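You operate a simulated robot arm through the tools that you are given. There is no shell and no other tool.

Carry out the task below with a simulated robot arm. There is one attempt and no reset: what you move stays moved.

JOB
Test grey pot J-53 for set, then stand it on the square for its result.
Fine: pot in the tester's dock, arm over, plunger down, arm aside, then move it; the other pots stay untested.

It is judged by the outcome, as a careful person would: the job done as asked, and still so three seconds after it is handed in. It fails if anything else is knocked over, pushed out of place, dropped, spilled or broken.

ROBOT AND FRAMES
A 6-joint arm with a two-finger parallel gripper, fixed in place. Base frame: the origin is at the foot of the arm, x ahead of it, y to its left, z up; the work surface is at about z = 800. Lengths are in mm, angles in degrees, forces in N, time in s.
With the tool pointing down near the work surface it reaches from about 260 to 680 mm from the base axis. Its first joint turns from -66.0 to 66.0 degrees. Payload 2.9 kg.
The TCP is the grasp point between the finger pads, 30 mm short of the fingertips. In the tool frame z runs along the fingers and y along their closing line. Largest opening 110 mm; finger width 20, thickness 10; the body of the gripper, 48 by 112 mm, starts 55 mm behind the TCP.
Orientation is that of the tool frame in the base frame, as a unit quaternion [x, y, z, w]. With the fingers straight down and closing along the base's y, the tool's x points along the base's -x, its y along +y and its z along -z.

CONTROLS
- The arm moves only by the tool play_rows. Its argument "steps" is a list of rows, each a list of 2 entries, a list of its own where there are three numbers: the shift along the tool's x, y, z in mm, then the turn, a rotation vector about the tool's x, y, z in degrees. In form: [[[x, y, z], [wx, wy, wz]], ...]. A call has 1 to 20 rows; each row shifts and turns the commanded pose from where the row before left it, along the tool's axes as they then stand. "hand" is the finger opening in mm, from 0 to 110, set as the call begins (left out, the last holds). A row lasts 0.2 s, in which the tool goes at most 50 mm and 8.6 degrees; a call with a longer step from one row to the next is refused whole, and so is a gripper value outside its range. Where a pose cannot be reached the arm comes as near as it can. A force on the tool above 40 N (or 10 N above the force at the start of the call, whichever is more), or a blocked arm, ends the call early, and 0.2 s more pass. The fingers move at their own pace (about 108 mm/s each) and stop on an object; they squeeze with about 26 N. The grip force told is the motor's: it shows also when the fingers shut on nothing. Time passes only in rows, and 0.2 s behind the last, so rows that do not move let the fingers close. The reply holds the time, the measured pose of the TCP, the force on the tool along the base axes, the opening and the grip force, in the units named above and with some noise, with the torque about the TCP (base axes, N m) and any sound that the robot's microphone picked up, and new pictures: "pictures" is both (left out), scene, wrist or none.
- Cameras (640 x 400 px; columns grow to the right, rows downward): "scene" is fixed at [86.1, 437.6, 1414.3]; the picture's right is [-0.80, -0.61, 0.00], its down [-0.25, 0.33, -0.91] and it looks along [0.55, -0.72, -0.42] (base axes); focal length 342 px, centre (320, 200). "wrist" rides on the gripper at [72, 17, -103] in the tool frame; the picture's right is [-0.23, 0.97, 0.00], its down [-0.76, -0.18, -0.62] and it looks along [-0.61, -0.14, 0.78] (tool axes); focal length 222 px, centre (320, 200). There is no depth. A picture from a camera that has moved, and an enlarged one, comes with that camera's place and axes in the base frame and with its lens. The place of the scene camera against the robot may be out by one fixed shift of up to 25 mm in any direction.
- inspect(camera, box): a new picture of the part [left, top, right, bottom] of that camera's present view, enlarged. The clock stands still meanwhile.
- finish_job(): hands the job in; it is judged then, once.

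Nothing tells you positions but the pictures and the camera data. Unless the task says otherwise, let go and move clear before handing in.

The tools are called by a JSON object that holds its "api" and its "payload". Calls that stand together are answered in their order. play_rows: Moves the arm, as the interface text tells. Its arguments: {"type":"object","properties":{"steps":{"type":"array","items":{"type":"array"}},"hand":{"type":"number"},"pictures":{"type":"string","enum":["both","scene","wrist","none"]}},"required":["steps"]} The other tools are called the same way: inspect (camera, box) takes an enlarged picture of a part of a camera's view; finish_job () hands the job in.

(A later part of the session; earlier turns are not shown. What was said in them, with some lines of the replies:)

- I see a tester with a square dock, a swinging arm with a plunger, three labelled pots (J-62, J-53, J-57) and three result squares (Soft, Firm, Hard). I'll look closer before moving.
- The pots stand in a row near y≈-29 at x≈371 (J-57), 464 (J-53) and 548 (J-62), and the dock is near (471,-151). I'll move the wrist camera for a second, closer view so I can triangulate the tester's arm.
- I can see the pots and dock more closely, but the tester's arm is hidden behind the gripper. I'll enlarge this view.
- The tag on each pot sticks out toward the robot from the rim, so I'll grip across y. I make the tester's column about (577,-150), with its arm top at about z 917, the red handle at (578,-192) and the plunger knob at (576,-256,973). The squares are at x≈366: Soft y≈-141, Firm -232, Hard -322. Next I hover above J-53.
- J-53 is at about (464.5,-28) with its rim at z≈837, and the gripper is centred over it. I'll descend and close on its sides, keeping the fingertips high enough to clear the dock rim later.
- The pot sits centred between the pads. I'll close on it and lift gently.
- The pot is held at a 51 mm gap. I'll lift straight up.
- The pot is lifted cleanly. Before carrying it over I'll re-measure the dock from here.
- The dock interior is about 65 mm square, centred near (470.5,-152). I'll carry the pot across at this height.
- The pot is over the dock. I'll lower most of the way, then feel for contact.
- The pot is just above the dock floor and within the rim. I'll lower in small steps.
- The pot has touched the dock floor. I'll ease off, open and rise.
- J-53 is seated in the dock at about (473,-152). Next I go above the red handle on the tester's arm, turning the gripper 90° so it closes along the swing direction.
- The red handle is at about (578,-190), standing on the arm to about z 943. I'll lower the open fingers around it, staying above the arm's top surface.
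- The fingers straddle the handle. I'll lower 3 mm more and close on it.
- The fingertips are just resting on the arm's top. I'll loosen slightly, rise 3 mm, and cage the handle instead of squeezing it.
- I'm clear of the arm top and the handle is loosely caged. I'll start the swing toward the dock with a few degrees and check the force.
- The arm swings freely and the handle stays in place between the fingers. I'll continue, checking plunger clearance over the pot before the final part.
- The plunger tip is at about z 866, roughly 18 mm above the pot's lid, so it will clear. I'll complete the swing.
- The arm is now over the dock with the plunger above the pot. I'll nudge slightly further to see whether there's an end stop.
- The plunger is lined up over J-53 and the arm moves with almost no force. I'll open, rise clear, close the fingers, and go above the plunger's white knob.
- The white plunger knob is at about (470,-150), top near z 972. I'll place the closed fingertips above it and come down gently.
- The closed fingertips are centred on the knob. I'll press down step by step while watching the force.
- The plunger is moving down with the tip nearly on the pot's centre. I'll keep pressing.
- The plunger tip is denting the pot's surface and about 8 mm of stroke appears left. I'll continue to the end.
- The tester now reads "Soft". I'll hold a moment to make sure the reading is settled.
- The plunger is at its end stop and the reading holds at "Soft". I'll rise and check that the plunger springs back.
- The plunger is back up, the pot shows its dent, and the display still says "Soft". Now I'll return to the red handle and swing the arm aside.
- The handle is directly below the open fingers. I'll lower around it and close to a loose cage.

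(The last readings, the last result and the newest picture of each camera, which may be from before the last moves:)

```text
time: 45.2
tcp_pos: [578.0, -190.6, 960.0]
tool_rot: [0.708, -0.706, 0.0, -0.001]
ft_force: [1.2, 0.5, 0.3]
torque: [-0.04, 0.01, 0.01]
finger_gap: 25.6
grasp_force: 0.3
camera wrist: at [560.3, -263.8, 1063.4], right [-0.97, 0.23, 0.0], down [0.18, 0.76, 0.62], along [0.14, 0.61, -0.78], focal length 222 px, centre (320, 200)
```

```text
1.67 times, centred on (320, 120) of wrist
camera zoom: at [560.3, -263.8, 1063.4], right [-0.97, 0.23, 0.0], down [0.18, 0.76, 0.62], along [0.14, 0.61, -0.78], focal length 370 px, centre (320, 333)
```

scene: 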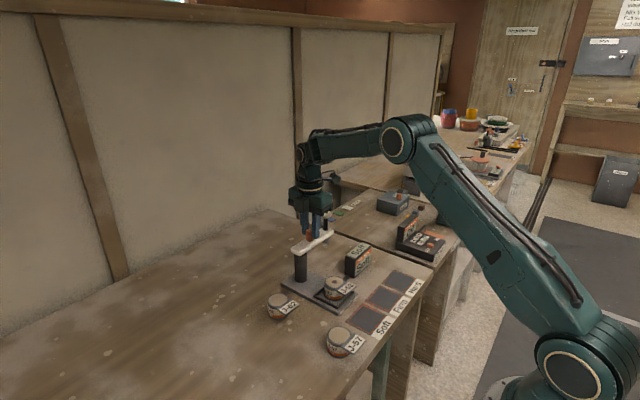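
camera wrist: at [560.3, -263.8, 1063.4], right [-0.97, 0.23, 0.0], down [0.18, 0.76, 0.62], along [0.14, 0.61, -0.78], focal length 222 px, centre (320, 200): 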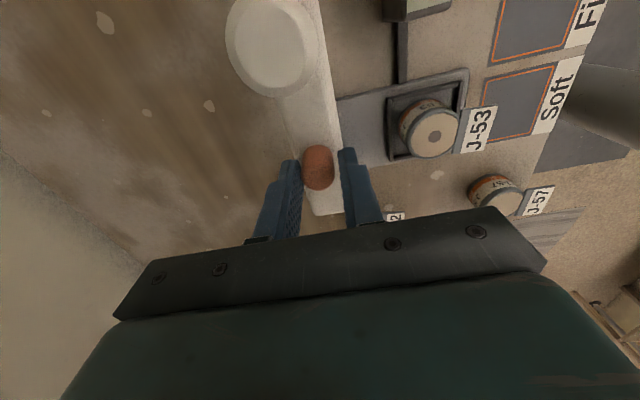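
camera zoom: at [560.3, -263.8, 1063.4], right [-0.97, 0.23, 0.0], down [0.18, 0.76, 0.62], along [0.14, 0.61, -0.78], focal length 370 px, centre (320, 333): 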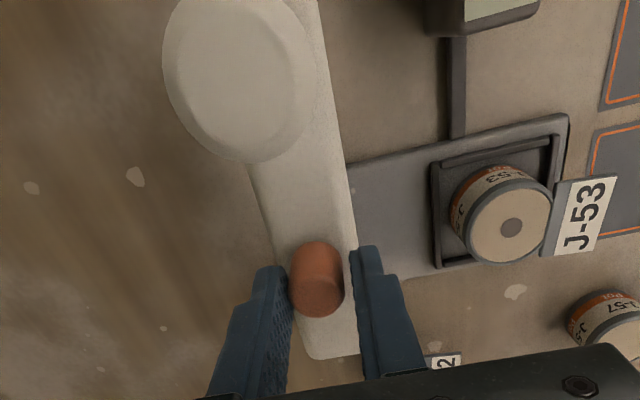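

The arm is back aside in its original place and the display still reads "Soft". I'll open, rise, turn the gripper back, and return above the pot.

{"api": "play_rows", "payload": {"steps": [[[0, 0, 0], [0, 0, 0]], [[0, 0, -5], [0, 0, 0]], [[0, 0, -45], [0, 0, 0]], [[0, 0, -45], [0, 0, 0]], [[0, 0, 0], [0, 0, 8.2]], [[0, 0, 0], [0, 0, 8.2]], [[0, 0, 0], [0, 0, 8.2]], [[0, 0, 0], [0, 0, 8.2]], [[0, 0, 0], [0, 0, 8.2]], [[0, 0, 0], [0, 0, 8.2]], [[0, 0, 0], [0, 0, 8.2]], [[0, 0, 0], [0, 0, 8.2]], [[0, 0, 0], [0, 0, 8.2]], [[0, 0, 0], [0, 0, 8.2]], [[0, 0, 0], [0, 0, 8]], [[0, 0, 0], [0, 0, 0]]], "hand": 55, "pictures": "none"}}

{"api": "play_rows", "payload": {"steps": [[[35, 12.5, 0], [0, 0, 0]], [[35, 13, 0], [0, 0, 0]], [[35, 13, 0], [0, 0, 0]], [[0, 0, 30], [0, 0, 0]], [[0, 0, 40], [0, 0, 0]], [[0, 0, 40], [0, 0, 0]], [[0, 0, 0], [0, 0, 0]]], "hand": 80}}

{"api": "inspect", "payload": {"camera": "wrist", "box": [160, 20, 440, 240]}}

{"api": "inspect", "payload": {"camera": "scene", "box": [280, 200, 400, 320]}}

```text
time: 48.6
tcp_pos: [578.8, -191.2, 1055.0]
tool_rot: [0.001, 1.0, 0.0, 0.0]
ft_force: [0.1, 0.5, 0.7]
torque: [0.03, -0.02, -0.01]
finger_gap: 55.1
grasp_force: 0.1
```

```text
time: 50.2
tcp_pos: [473.6, -151.6, 944.2]
tool_rot: [0.0, 1.0, 0.0, 0.0]
ft_force: [0.0, -1.0, -0.5]
torque: [0.01, -0.01, 0.0]
finger_gap: 79.7
grasp_force: 0.0
camera wrist: at [399.3, -136.3, 1048.2], right [0.23, 0.97, 0.0], down [0.76, -0.18, 0.62], along [0.61, -0.14, -0.78], focal length 222 px, centre (320, 200)
```

scene: 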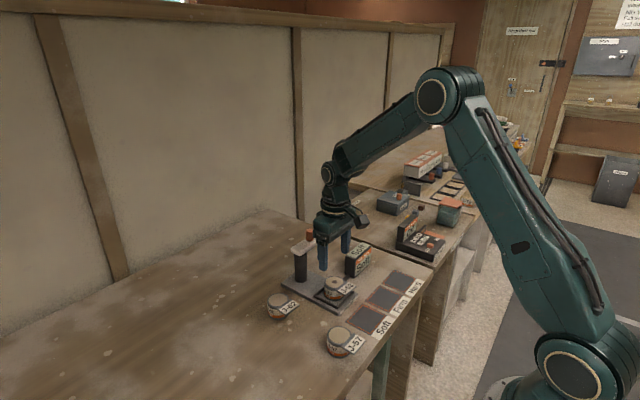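
wrist: 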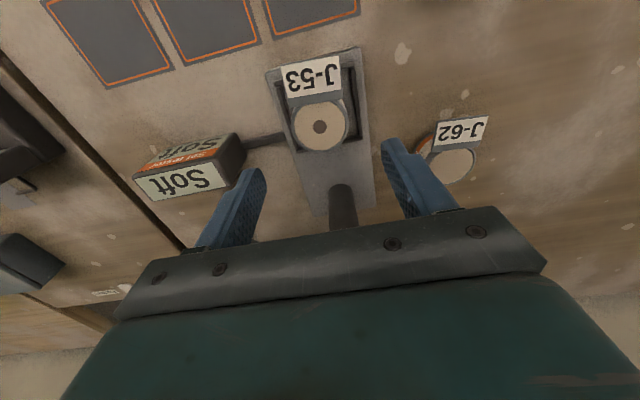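

```text
1.82 times, centred on (300, 130) of wrist
camera zoom: at [399.3, -136.3, 1048.2], right [0.23, 0.97, 0.0], down [0.76, -0.18, 0.62], along [0.61, -0.14, -0.78], focal length 404 px, centre (356, 327)
```

zoom: 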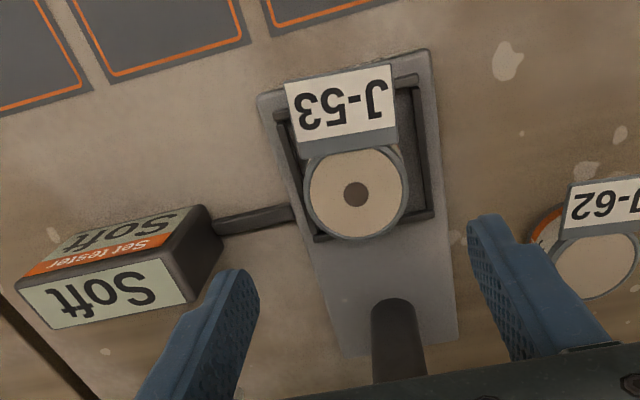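

```text
3.33 times, centred on (340, 260) of scene
camera zoom: at [86.1, 437.6, 1414.3], right [-0.8, -0.61, 0.0], down [-0.25, 0.33, -0.91], along [0.55, -0.72, -0.42], focal length 1141 px, centre (253, 0)
```

zoom: 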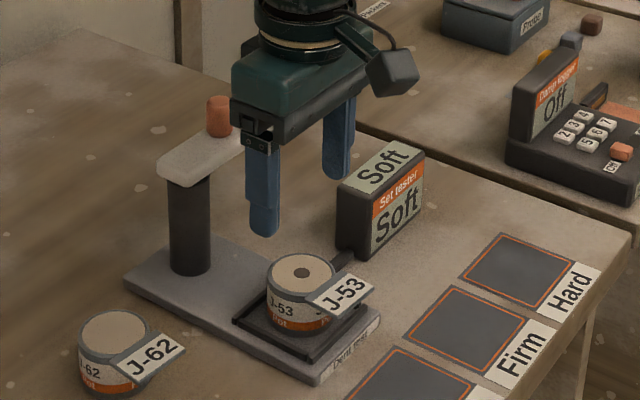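

J-53 is still seated at about (472,-153). I'll lower to the same grip height as before and close.

{"api": "play_rows", "payload": {"steps": [[[0, -1, 30], [0, 0, 0]], [[0, 0, 30], [0, 0, 0]], [[0, 0, 20], [0, 0, 0]], [[0, 0, 7], [0, 0, 0]], [[0, 0, 0], [0, 0, 0]]], "pictures": "none"}}

{"api": "play_rows", "payload": {"steps": [[[0, 0, 0], [0, 0, 0]], [[0, 0, 0], [0, 0, 0]], [[0, 0, 0], [0, 0, 0]]], "hand": 0, "pictures": "wrist"}}

```text
time: 51.4
tcp_pos: [472.3, -153.2, 857.6]
tool_rot: [0.0, 1.0, 0.001, 0.0]
ft_force: [0.2, -0.7, -0.2]
torque: [0.01, 0.0, 0.02]
finger_gap: 80.1
grasp_force: 0.0
```

```text
time: 52.2
tcp_pos: [472.7, -152.8, 858.5]
tool_rot: [0.0, 1.0, 0.0, 0.0]
ft_force: [-0.4, 0.0, 0.4]
torque: [0.03, 0.0, -0.01]
finger_gap: 50.8
grasp_force: 26.1
camera wrist: at [399.1, -137.2, 961.0], right [0.23, 0.97, 0.0], down [0.76, -0.18, 0.62], along [0.61, -0.14, -0.78], focal length 222 px, centre (320, 200)
```

wrist: 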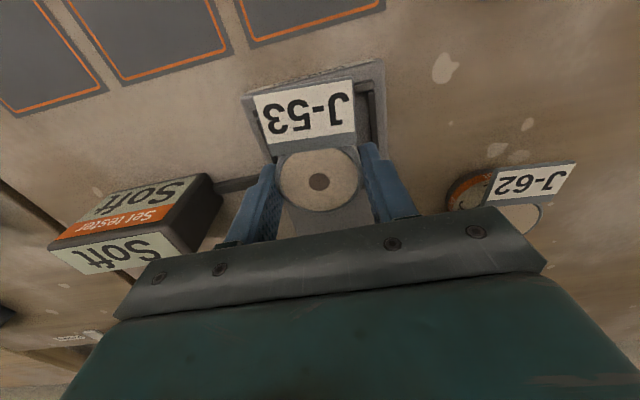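

The pot is gripped. I'll lift it out of the dock and carry it over the Soft square at about (366,-141).

{"api": "play_rows", "payload": {"steps": [[[0, 0, -10], [0, 0, 0]], [[0, 0, -25], [0, 0, 0]], [[0, 0, -25], [0, 0, 0]], [[35, 4, 0], [0, 0, 0]], [[35, 4, 0], [0, 0, 0]], [[35.5, 4, 0], [0, 0, 0]], [[0, 0, 0], [0, 0, 0]]]}}

{"api": "inspect", "payload": {"camera": "scene", "box": [300, 240, 440, 350]}}

{"api": "inspect", "payload": {"camera": "wrist", "box": [160, 0, 480, 240]}}

```text
time: 53.8
tcp_pos: [368.9, -142.4, 916.8]
tool_rot: [0.0, 1.0, 0.0, 0.001]
ft_force: [0.2, -0.4, -1.3]
torque: [-0.03, 0.02, -0.01]
finger_gap: 50.7
grasp_force: 26.1
camera wrist: at [295.0, -125.7, 1020.2], right [0.23, 0.97, 0.0], down [0.76, -0.18, 0.62], along [0.61, -0.14, -0.78], focal length 222 px, centre (320, 200)
```

scene: 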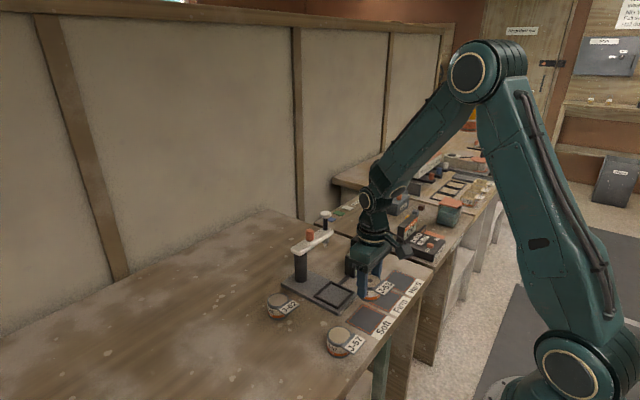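
wrist: 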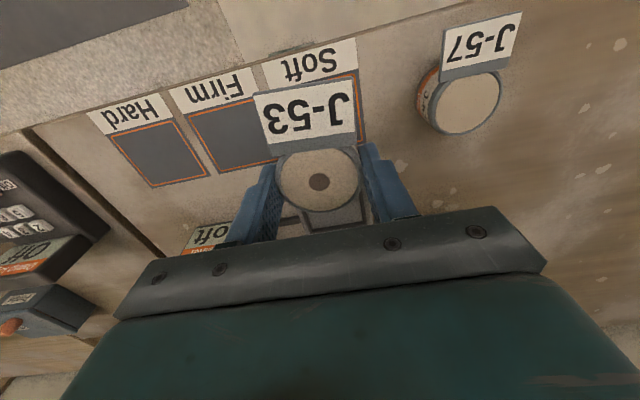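

```text
3.64 times, centred on (370, 295) of scene
camera zoom: at [86.1, 437.6, 1414.3], right [-0.8, -0.61, 0.0], down [-0.25, 0.33, -0.91], along [0.55, -0.72, -0.42], focal length 1245 px, centre (138, -146)
```

zoom: 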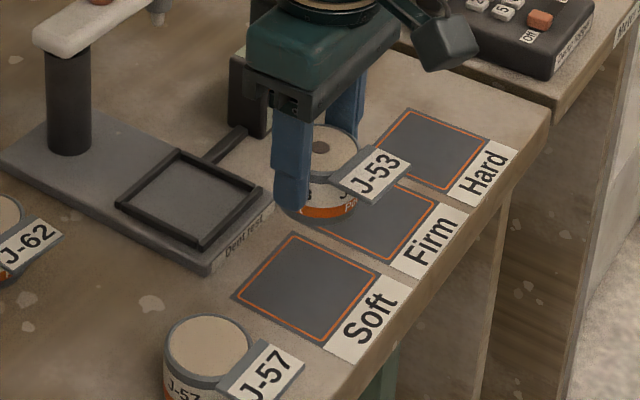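

```text
1.67 times, centred on (320, 120) of wrist
camera zoom: at [295.0, -125.7, 1020.2], right [0.23, 0.97, 0.0], down [0.76, -0.18, 0.62], along [0.61, -0.14, -0.78], focal length 370 px, centre (320, 333)
```

zoom: 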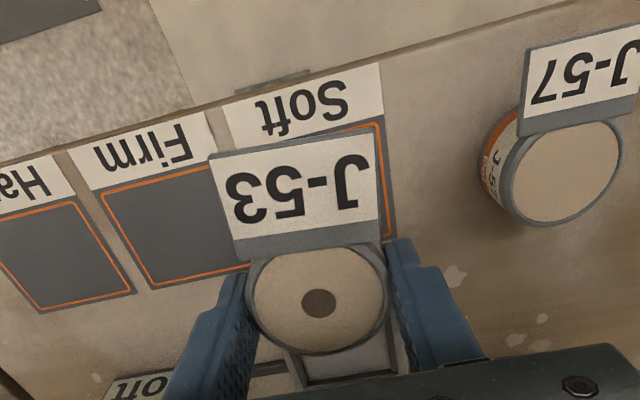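

The pot is above the Soft square. I'll correct by 2 mm, lower most of the way, then feel for contact.

{"api": "play_rows", "payload": {"steps": [[[2, 2, 20], [0, 0, 0]], [[0, 0, 20], [0, 0, 0]], [[0, 0, 15], [0, 0, 0]], [[0, 0, 8], [0, 0, 0]], [[0, 0, 0], [0, 0, 0]]]}}

{"api": "inspect", "payload": {"camera": "scene", "box": [300, 240, 440, 350]}}

{"api": "inspect", "payload": {"camera": "wrist", "box": [160, 0, 480, 240]}}

```text
time: 55.0
tcp_pos: [366.0, -138.8, 853.3]
tool_rot: [0.001, 1.0, 0.0, 0.0]
ft_force: [-0.9, 0.2, -0.4]
torque: [0.02, 0.02, 0.01]
finger_gap: 51.0
grasp_force: 25.9
camera wrist: at [292.7, -123.0, 957.0], right [0.23, 0.97, 0.0], down [0.76, -0.18, 0.62], along [0.61, -0.14, -0.78], focal length 222 px, centre (320, 200)
```

scene: 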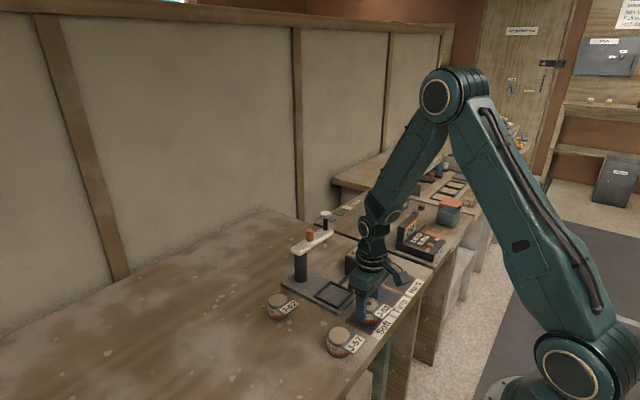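
wrist: 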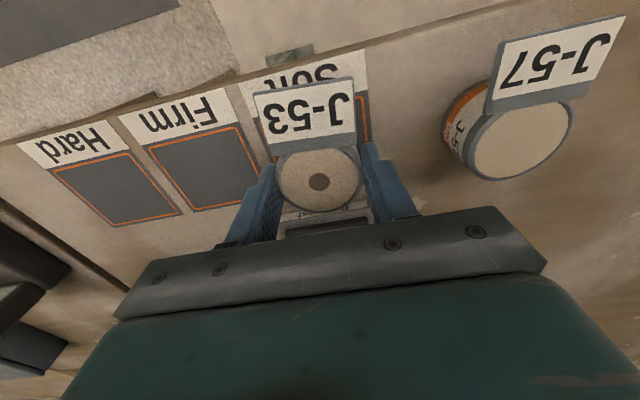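

```text
3.64 times, centred on (370, 295) of scene
camera zoom: at [86.1, 437.6, 1414.3], right [-0.8, -0.61, 0.0], down [-0.25, 0.33, -0.91], along [0.55, -0.72, -0.42], focal length 1245 px, centre (138, -146)
```

zoom: 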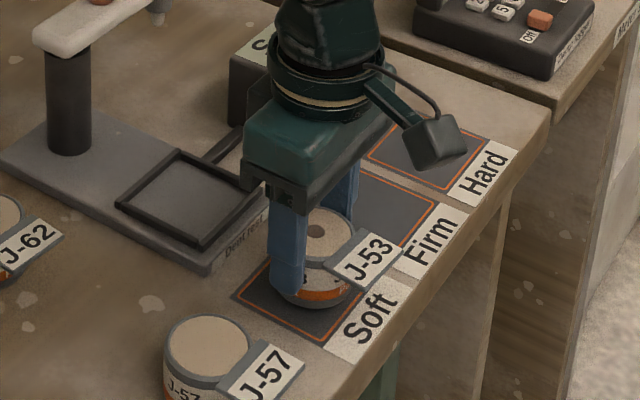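

```text
1.67 times, centred on (320, 120) of wrist
camera zoom: at [292.7, -123.0, 957.0], right [0.23, 0.97, 0.0], down [0.76, -0.18, 0.62], along [0.61, -0.14, -0.78], focal length 370 px, centre (320, 333)
```

zoom: 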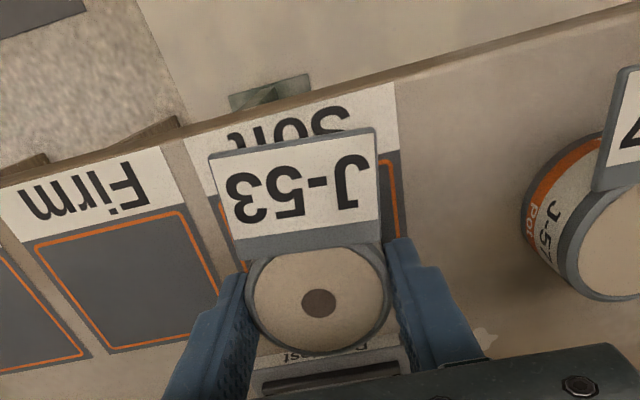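

{"api": "play_rows", "payload": {"steps": [[[0, 0, 2], [0, 0, 0]], [[0, 0, 1], [0, 0, 0]], [[0, 0, 0], [0, 0, 0]]], "pictures": "none"}}

{"api": "play_rows", "payload": {"steps": [[[0, 0, 1], [0, 0, 0]], [[0, 0, 0], [0, 0, 0]]], "pictures": "none"}}

{"api": "play_rows", "payload": {"steps": [[[0, 0, 1], [0, 0, 0]], [[0, 0, 0], [0, 0, 0]]], "pictures": "none"}}

```text
time: 55.8
tcp_pos: [365.3, -138.7, 850.1]
tool_rot: [0.0, 1.0, -0.001, 0.0]
ft_force: [-0.8, -0.3, -1.4]
torque: [-0.02, 0.05, 0.01]
finger_gap: 50.7
grasp_force: 25.6
```

```text
time: 56.4
tcp_pos: [367.2, -139.8, 850.1]
tool_rot: [0.0, 1.0, -0.001, 0.0]
ft_force: [0.1, -0.8, -1.5]
torque: [-0.02, -0.03, -0.03]
finger_gap: 51.0
grasp_force: 26.2
```

```text
time: 57.0
tcp_pos: [366.1, -139.7, 848.8]
tool_rot: [0.0, 1.0, 0.0, 0.0]
ft_force: [0.0, -0.2, -1.6]
torque: [0.01, 0.03, 0.0]
finger_gap: 51.0
grasp_force: 25.8
```

{"api": "play_rows", "payload": {"steps": [[[0, 0, 1], [0, 0, 0]], [[0, 0, 0], [0, 0, 0]]], "pictures": "none"}}

{"api": "play_rows", "payload": {"steps": [[[0, 0, 1], [0, 0, 0]], [[0, 0, 0], [0, 0, 0]]], "pictures": "none"}}

```text
time: 57.6
tcp_pos: [366.6, -138.5, 848.2]
tool_rot: [0.0, 1.0, 0.0, 0.001]
ft_force: [-0.7, 0.2, -1.4]
torque: [0.02, -0.03, -0.01]
finger_gap: 50.9
grasp_force: 26.3
```

```text
time: 58.2
tcp_pos: [365.4, -139.4, 846.1]
tool_rot: [0.001, 1.0, 0.0, 0.0]
ft_force: [-0.4, 0.1, -1.2]
torque: [-0.02, -0.02, -0.01]
finger_gap: 51.0
grasp_force: 26.0
```

{"api": "play_rows", "payload": {"steps": [[[0, 0, 0.7], [0, 0, 0]], [[0, 0, 0], [0, 0, 0]]], "pictures": "none"}}

{"api": "play_rows", "payload": {"steps": [[[0, 0, 0.7], [0, 0, 0]], [[0, 0, 0], [0, 0, 0]]], "pictures": "none"}}

```text
time: 58.8
tcp_pos: [366.0, -139.7, 847.1]
tool_rot: [0.0, 1.0, 0.0, 0.0]
ft_force: [-0.4, 0.1, -1.8]
torque: [0.02, -0.02, 0.01]
finger_gap: 50.9
grasp_force: 26.1
```

```text
time: 59.4
tcp_pos: [365.8, -139.3, 846.3]
tool_rot: [0.0, 1.0, 0.001, 0.0]
ft_force: [0.6, 0.1, -1.7]
torque: [-0.02, 0.0, -0.03]
finger_gap: 51.0
grasp_force: 25.3
```

{"api": "play_rows", "payload": {"steps": [[[0, 0, 0.7], [0, 0, 0]], [[0, 0, 0], [0, 0, 0]]], "pictures": "none"}}

{"api": "play_rows", "payload": {"steps": [[[0, 0, 0.7], [0, 0, 0]], [[0, 0, 0], [0, 0, 0]]], "pictures": "scene"}}

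{"api": "inspect", "payload": {"camera": "scene", "box": [330, 270, 410, 350]}}

```text
time: 60.0
tcp_pos: [366.3, -139.5, 845.5]
tool_rot: [0.0, 1.0, 0.001, 0.0]
ft_force: [-2.0, 1.6, 5.4]
torque: [0.04, 0.14, -0.07]
finger_gap: 51.0
grasp_force: 25.9
```

```text
time: 60.6
tcp_pos: [365.8, -139.6, 845.1]
tool_rot: [0.0, 1.0, 0.0, 0.002]
ft_force: [-2.6, 2.9, 17.0]
torque: [0.2, 0.23, 0.07]
finger_gap: 50.8
grasp_force: 26.1
```

scene: 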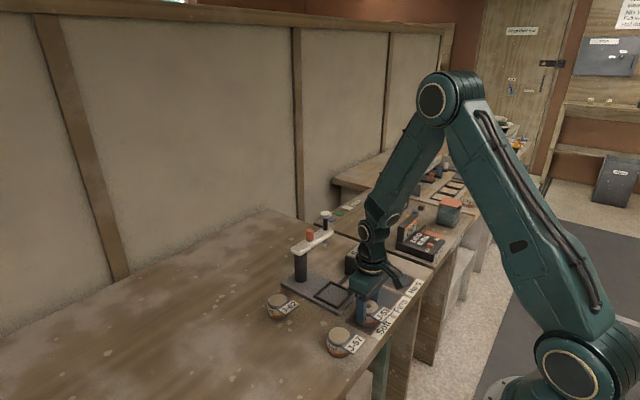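

```text
5.00 times, centred on (370, 310) of scene
camera zoom: at [85.8, 437.8, 1414.3], right [-0.8, -0.61, 0.0], down [-0.25, 0.33, -0.91], along [0.55, -0.72, -0.42], focal length 1712 px, centre (70, -350)
```

zoom: 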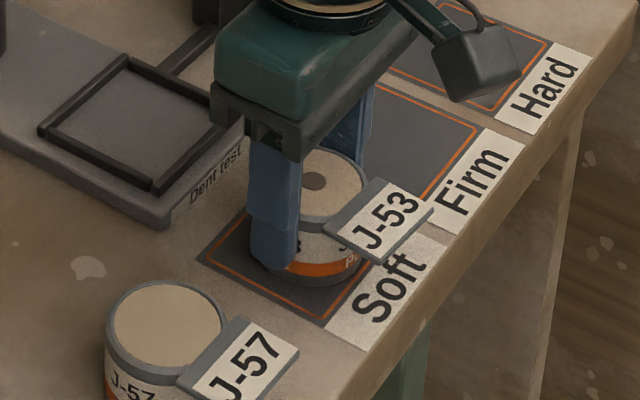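

The pot is standing on the square. I'll ease off, open and rise straight up.

{"api": "play_rows", "payload": {"steps": [[[0, 0, -1], [0, 0, 0]], [[0, 0, 0], [0, 0, 0]]], "pictures": "none"}}

{"api": "play_rows", "payload": {"steps": [[[0, 0, 0], [0, 0, 0]], [[0, 0, 0], [0, 0, 0]], [[0, 0, -30], [0, 0, 0]], [[0, 0, -40], [0, 0, 0]], [[0, 0, -40], [0, 0, 0]], [[0, 0, -45], [0, 0, 0]], [[0, 0, 0], [0, 0, 0]]], "hand": 80}}

{"api": "inspect", "payload": {"camera": "scene", "box": [320, 250, 440, 350]}}

{"api": "inspect", "payload": {"camera": "wrist", "box": [160, 0, 480, 240]}}

```text
time: 61.2
tcp_pos: [365.0, -138.5, 844.1]
tool_rot: [0.0, 1.0, 0.0, -0.001]
ft_force: [-0.6, -0.9, -2.0]
torque: [-0.02, -0.02, -0.03]
finger_gap: 51.1
grasp_force: 26.3
```

```text
time: 62.8
tcp_pos: [365.9, -139.4, 1000.8]
tool_rot: [0.0, 1.0, 0.0, 0.001]
ft_force: [-0.6, 0.3, -0.6]
torque: [0.03, -0.04, 0.01]
finger_gap: 80.0
grasp_force: 0.0
camera wrist: at [292.5, -122.8, 1104.5], right [0.23, 0.97, 0.0], down [0.76, -0.18, 0.62], along [0.61, -0.14, -0.78], focal length 222 px, centre (320, 200)
```

scene: 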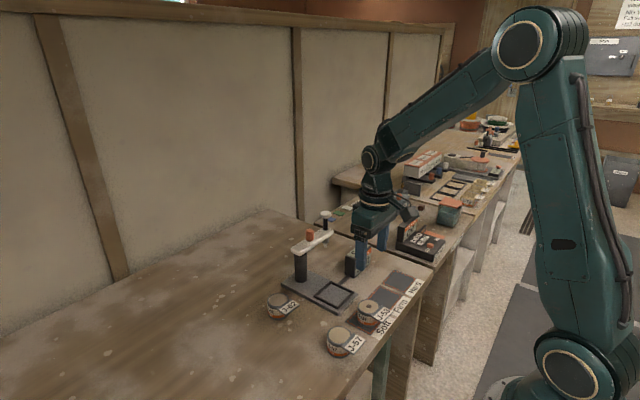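
wrist: 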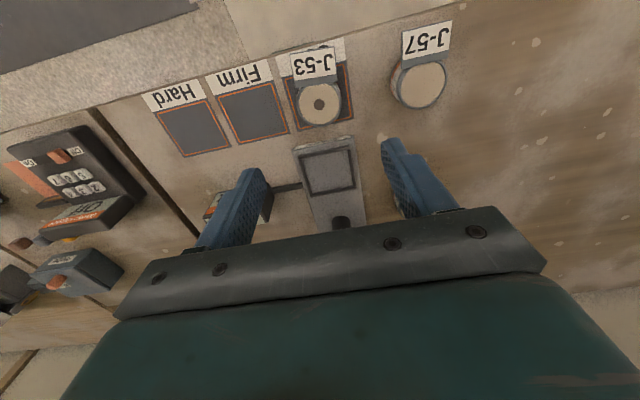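

```text
4.00 times, centred on (380, 300) of scene
camera zoom: at [86.1, 437.6, 1414.3], right [-0.8, -0.61, 0.0], down [-0.25, 0.33, -0.91], along [0.55, -0.72, -0.42], focal length 1369 px, centre (80, -200)
```

zoom: 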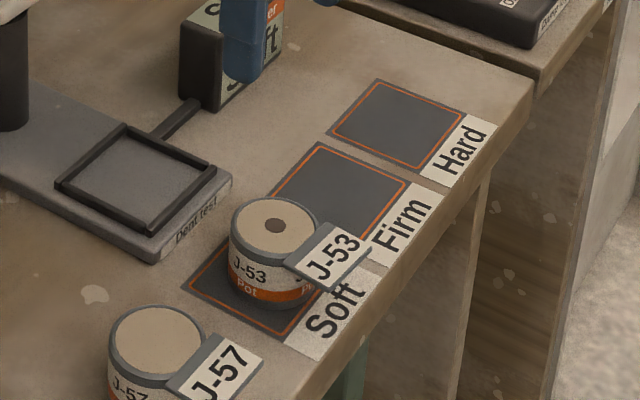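

```text
1.67 times, centred on (320, 120) of wrist
camera zoom: at [292.5, -122.8, 1104.5], right [0.23, 0.97, 0.0], down [0.76, -0.18, 0.62], along [0.61, -0.14, -0.78], focal length 370 px, centre (320, 333)
```

zoom: 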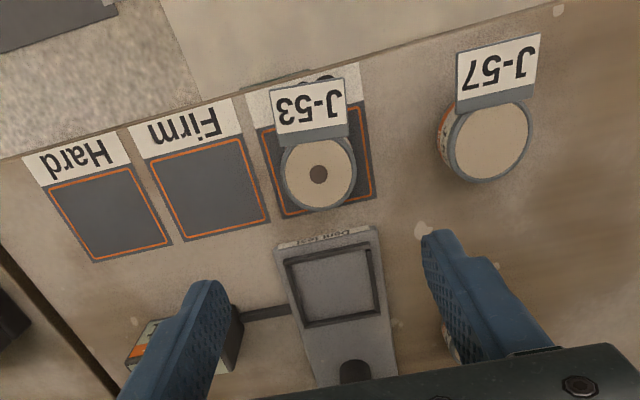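

J-53 stands centred on the Soft square, at about (364.5,-140.5) against the square's centre near (366,-140.5). The tester's arm is aside, the other pots haven't moved, and the gripper is open and clear. I'm handing the job in.

{"api": "finish_job", "payload": {}}

```text
The job is handed in.
```

I tested pot J-53: the tester read "Soft", so I stood it on the Soft square and handed the job in.

- **Test:** J-53 went into the dock and the arm over it. The plunger went down to its stop, and the display held at "Soft" after it sprang back up.
- **Tester:** I swung the arm back aside to where it started before moving the pot. J-53 has a small dent in its surface from the plunger.
- **Placement:** In the last pictures the pot was upright and within about 2 mm of the square's centre.
- **Everything else:** J-57 and J-62 were not tested or moved, and I saw nothing else disturbed. The gripper was open and clear when I handed in.
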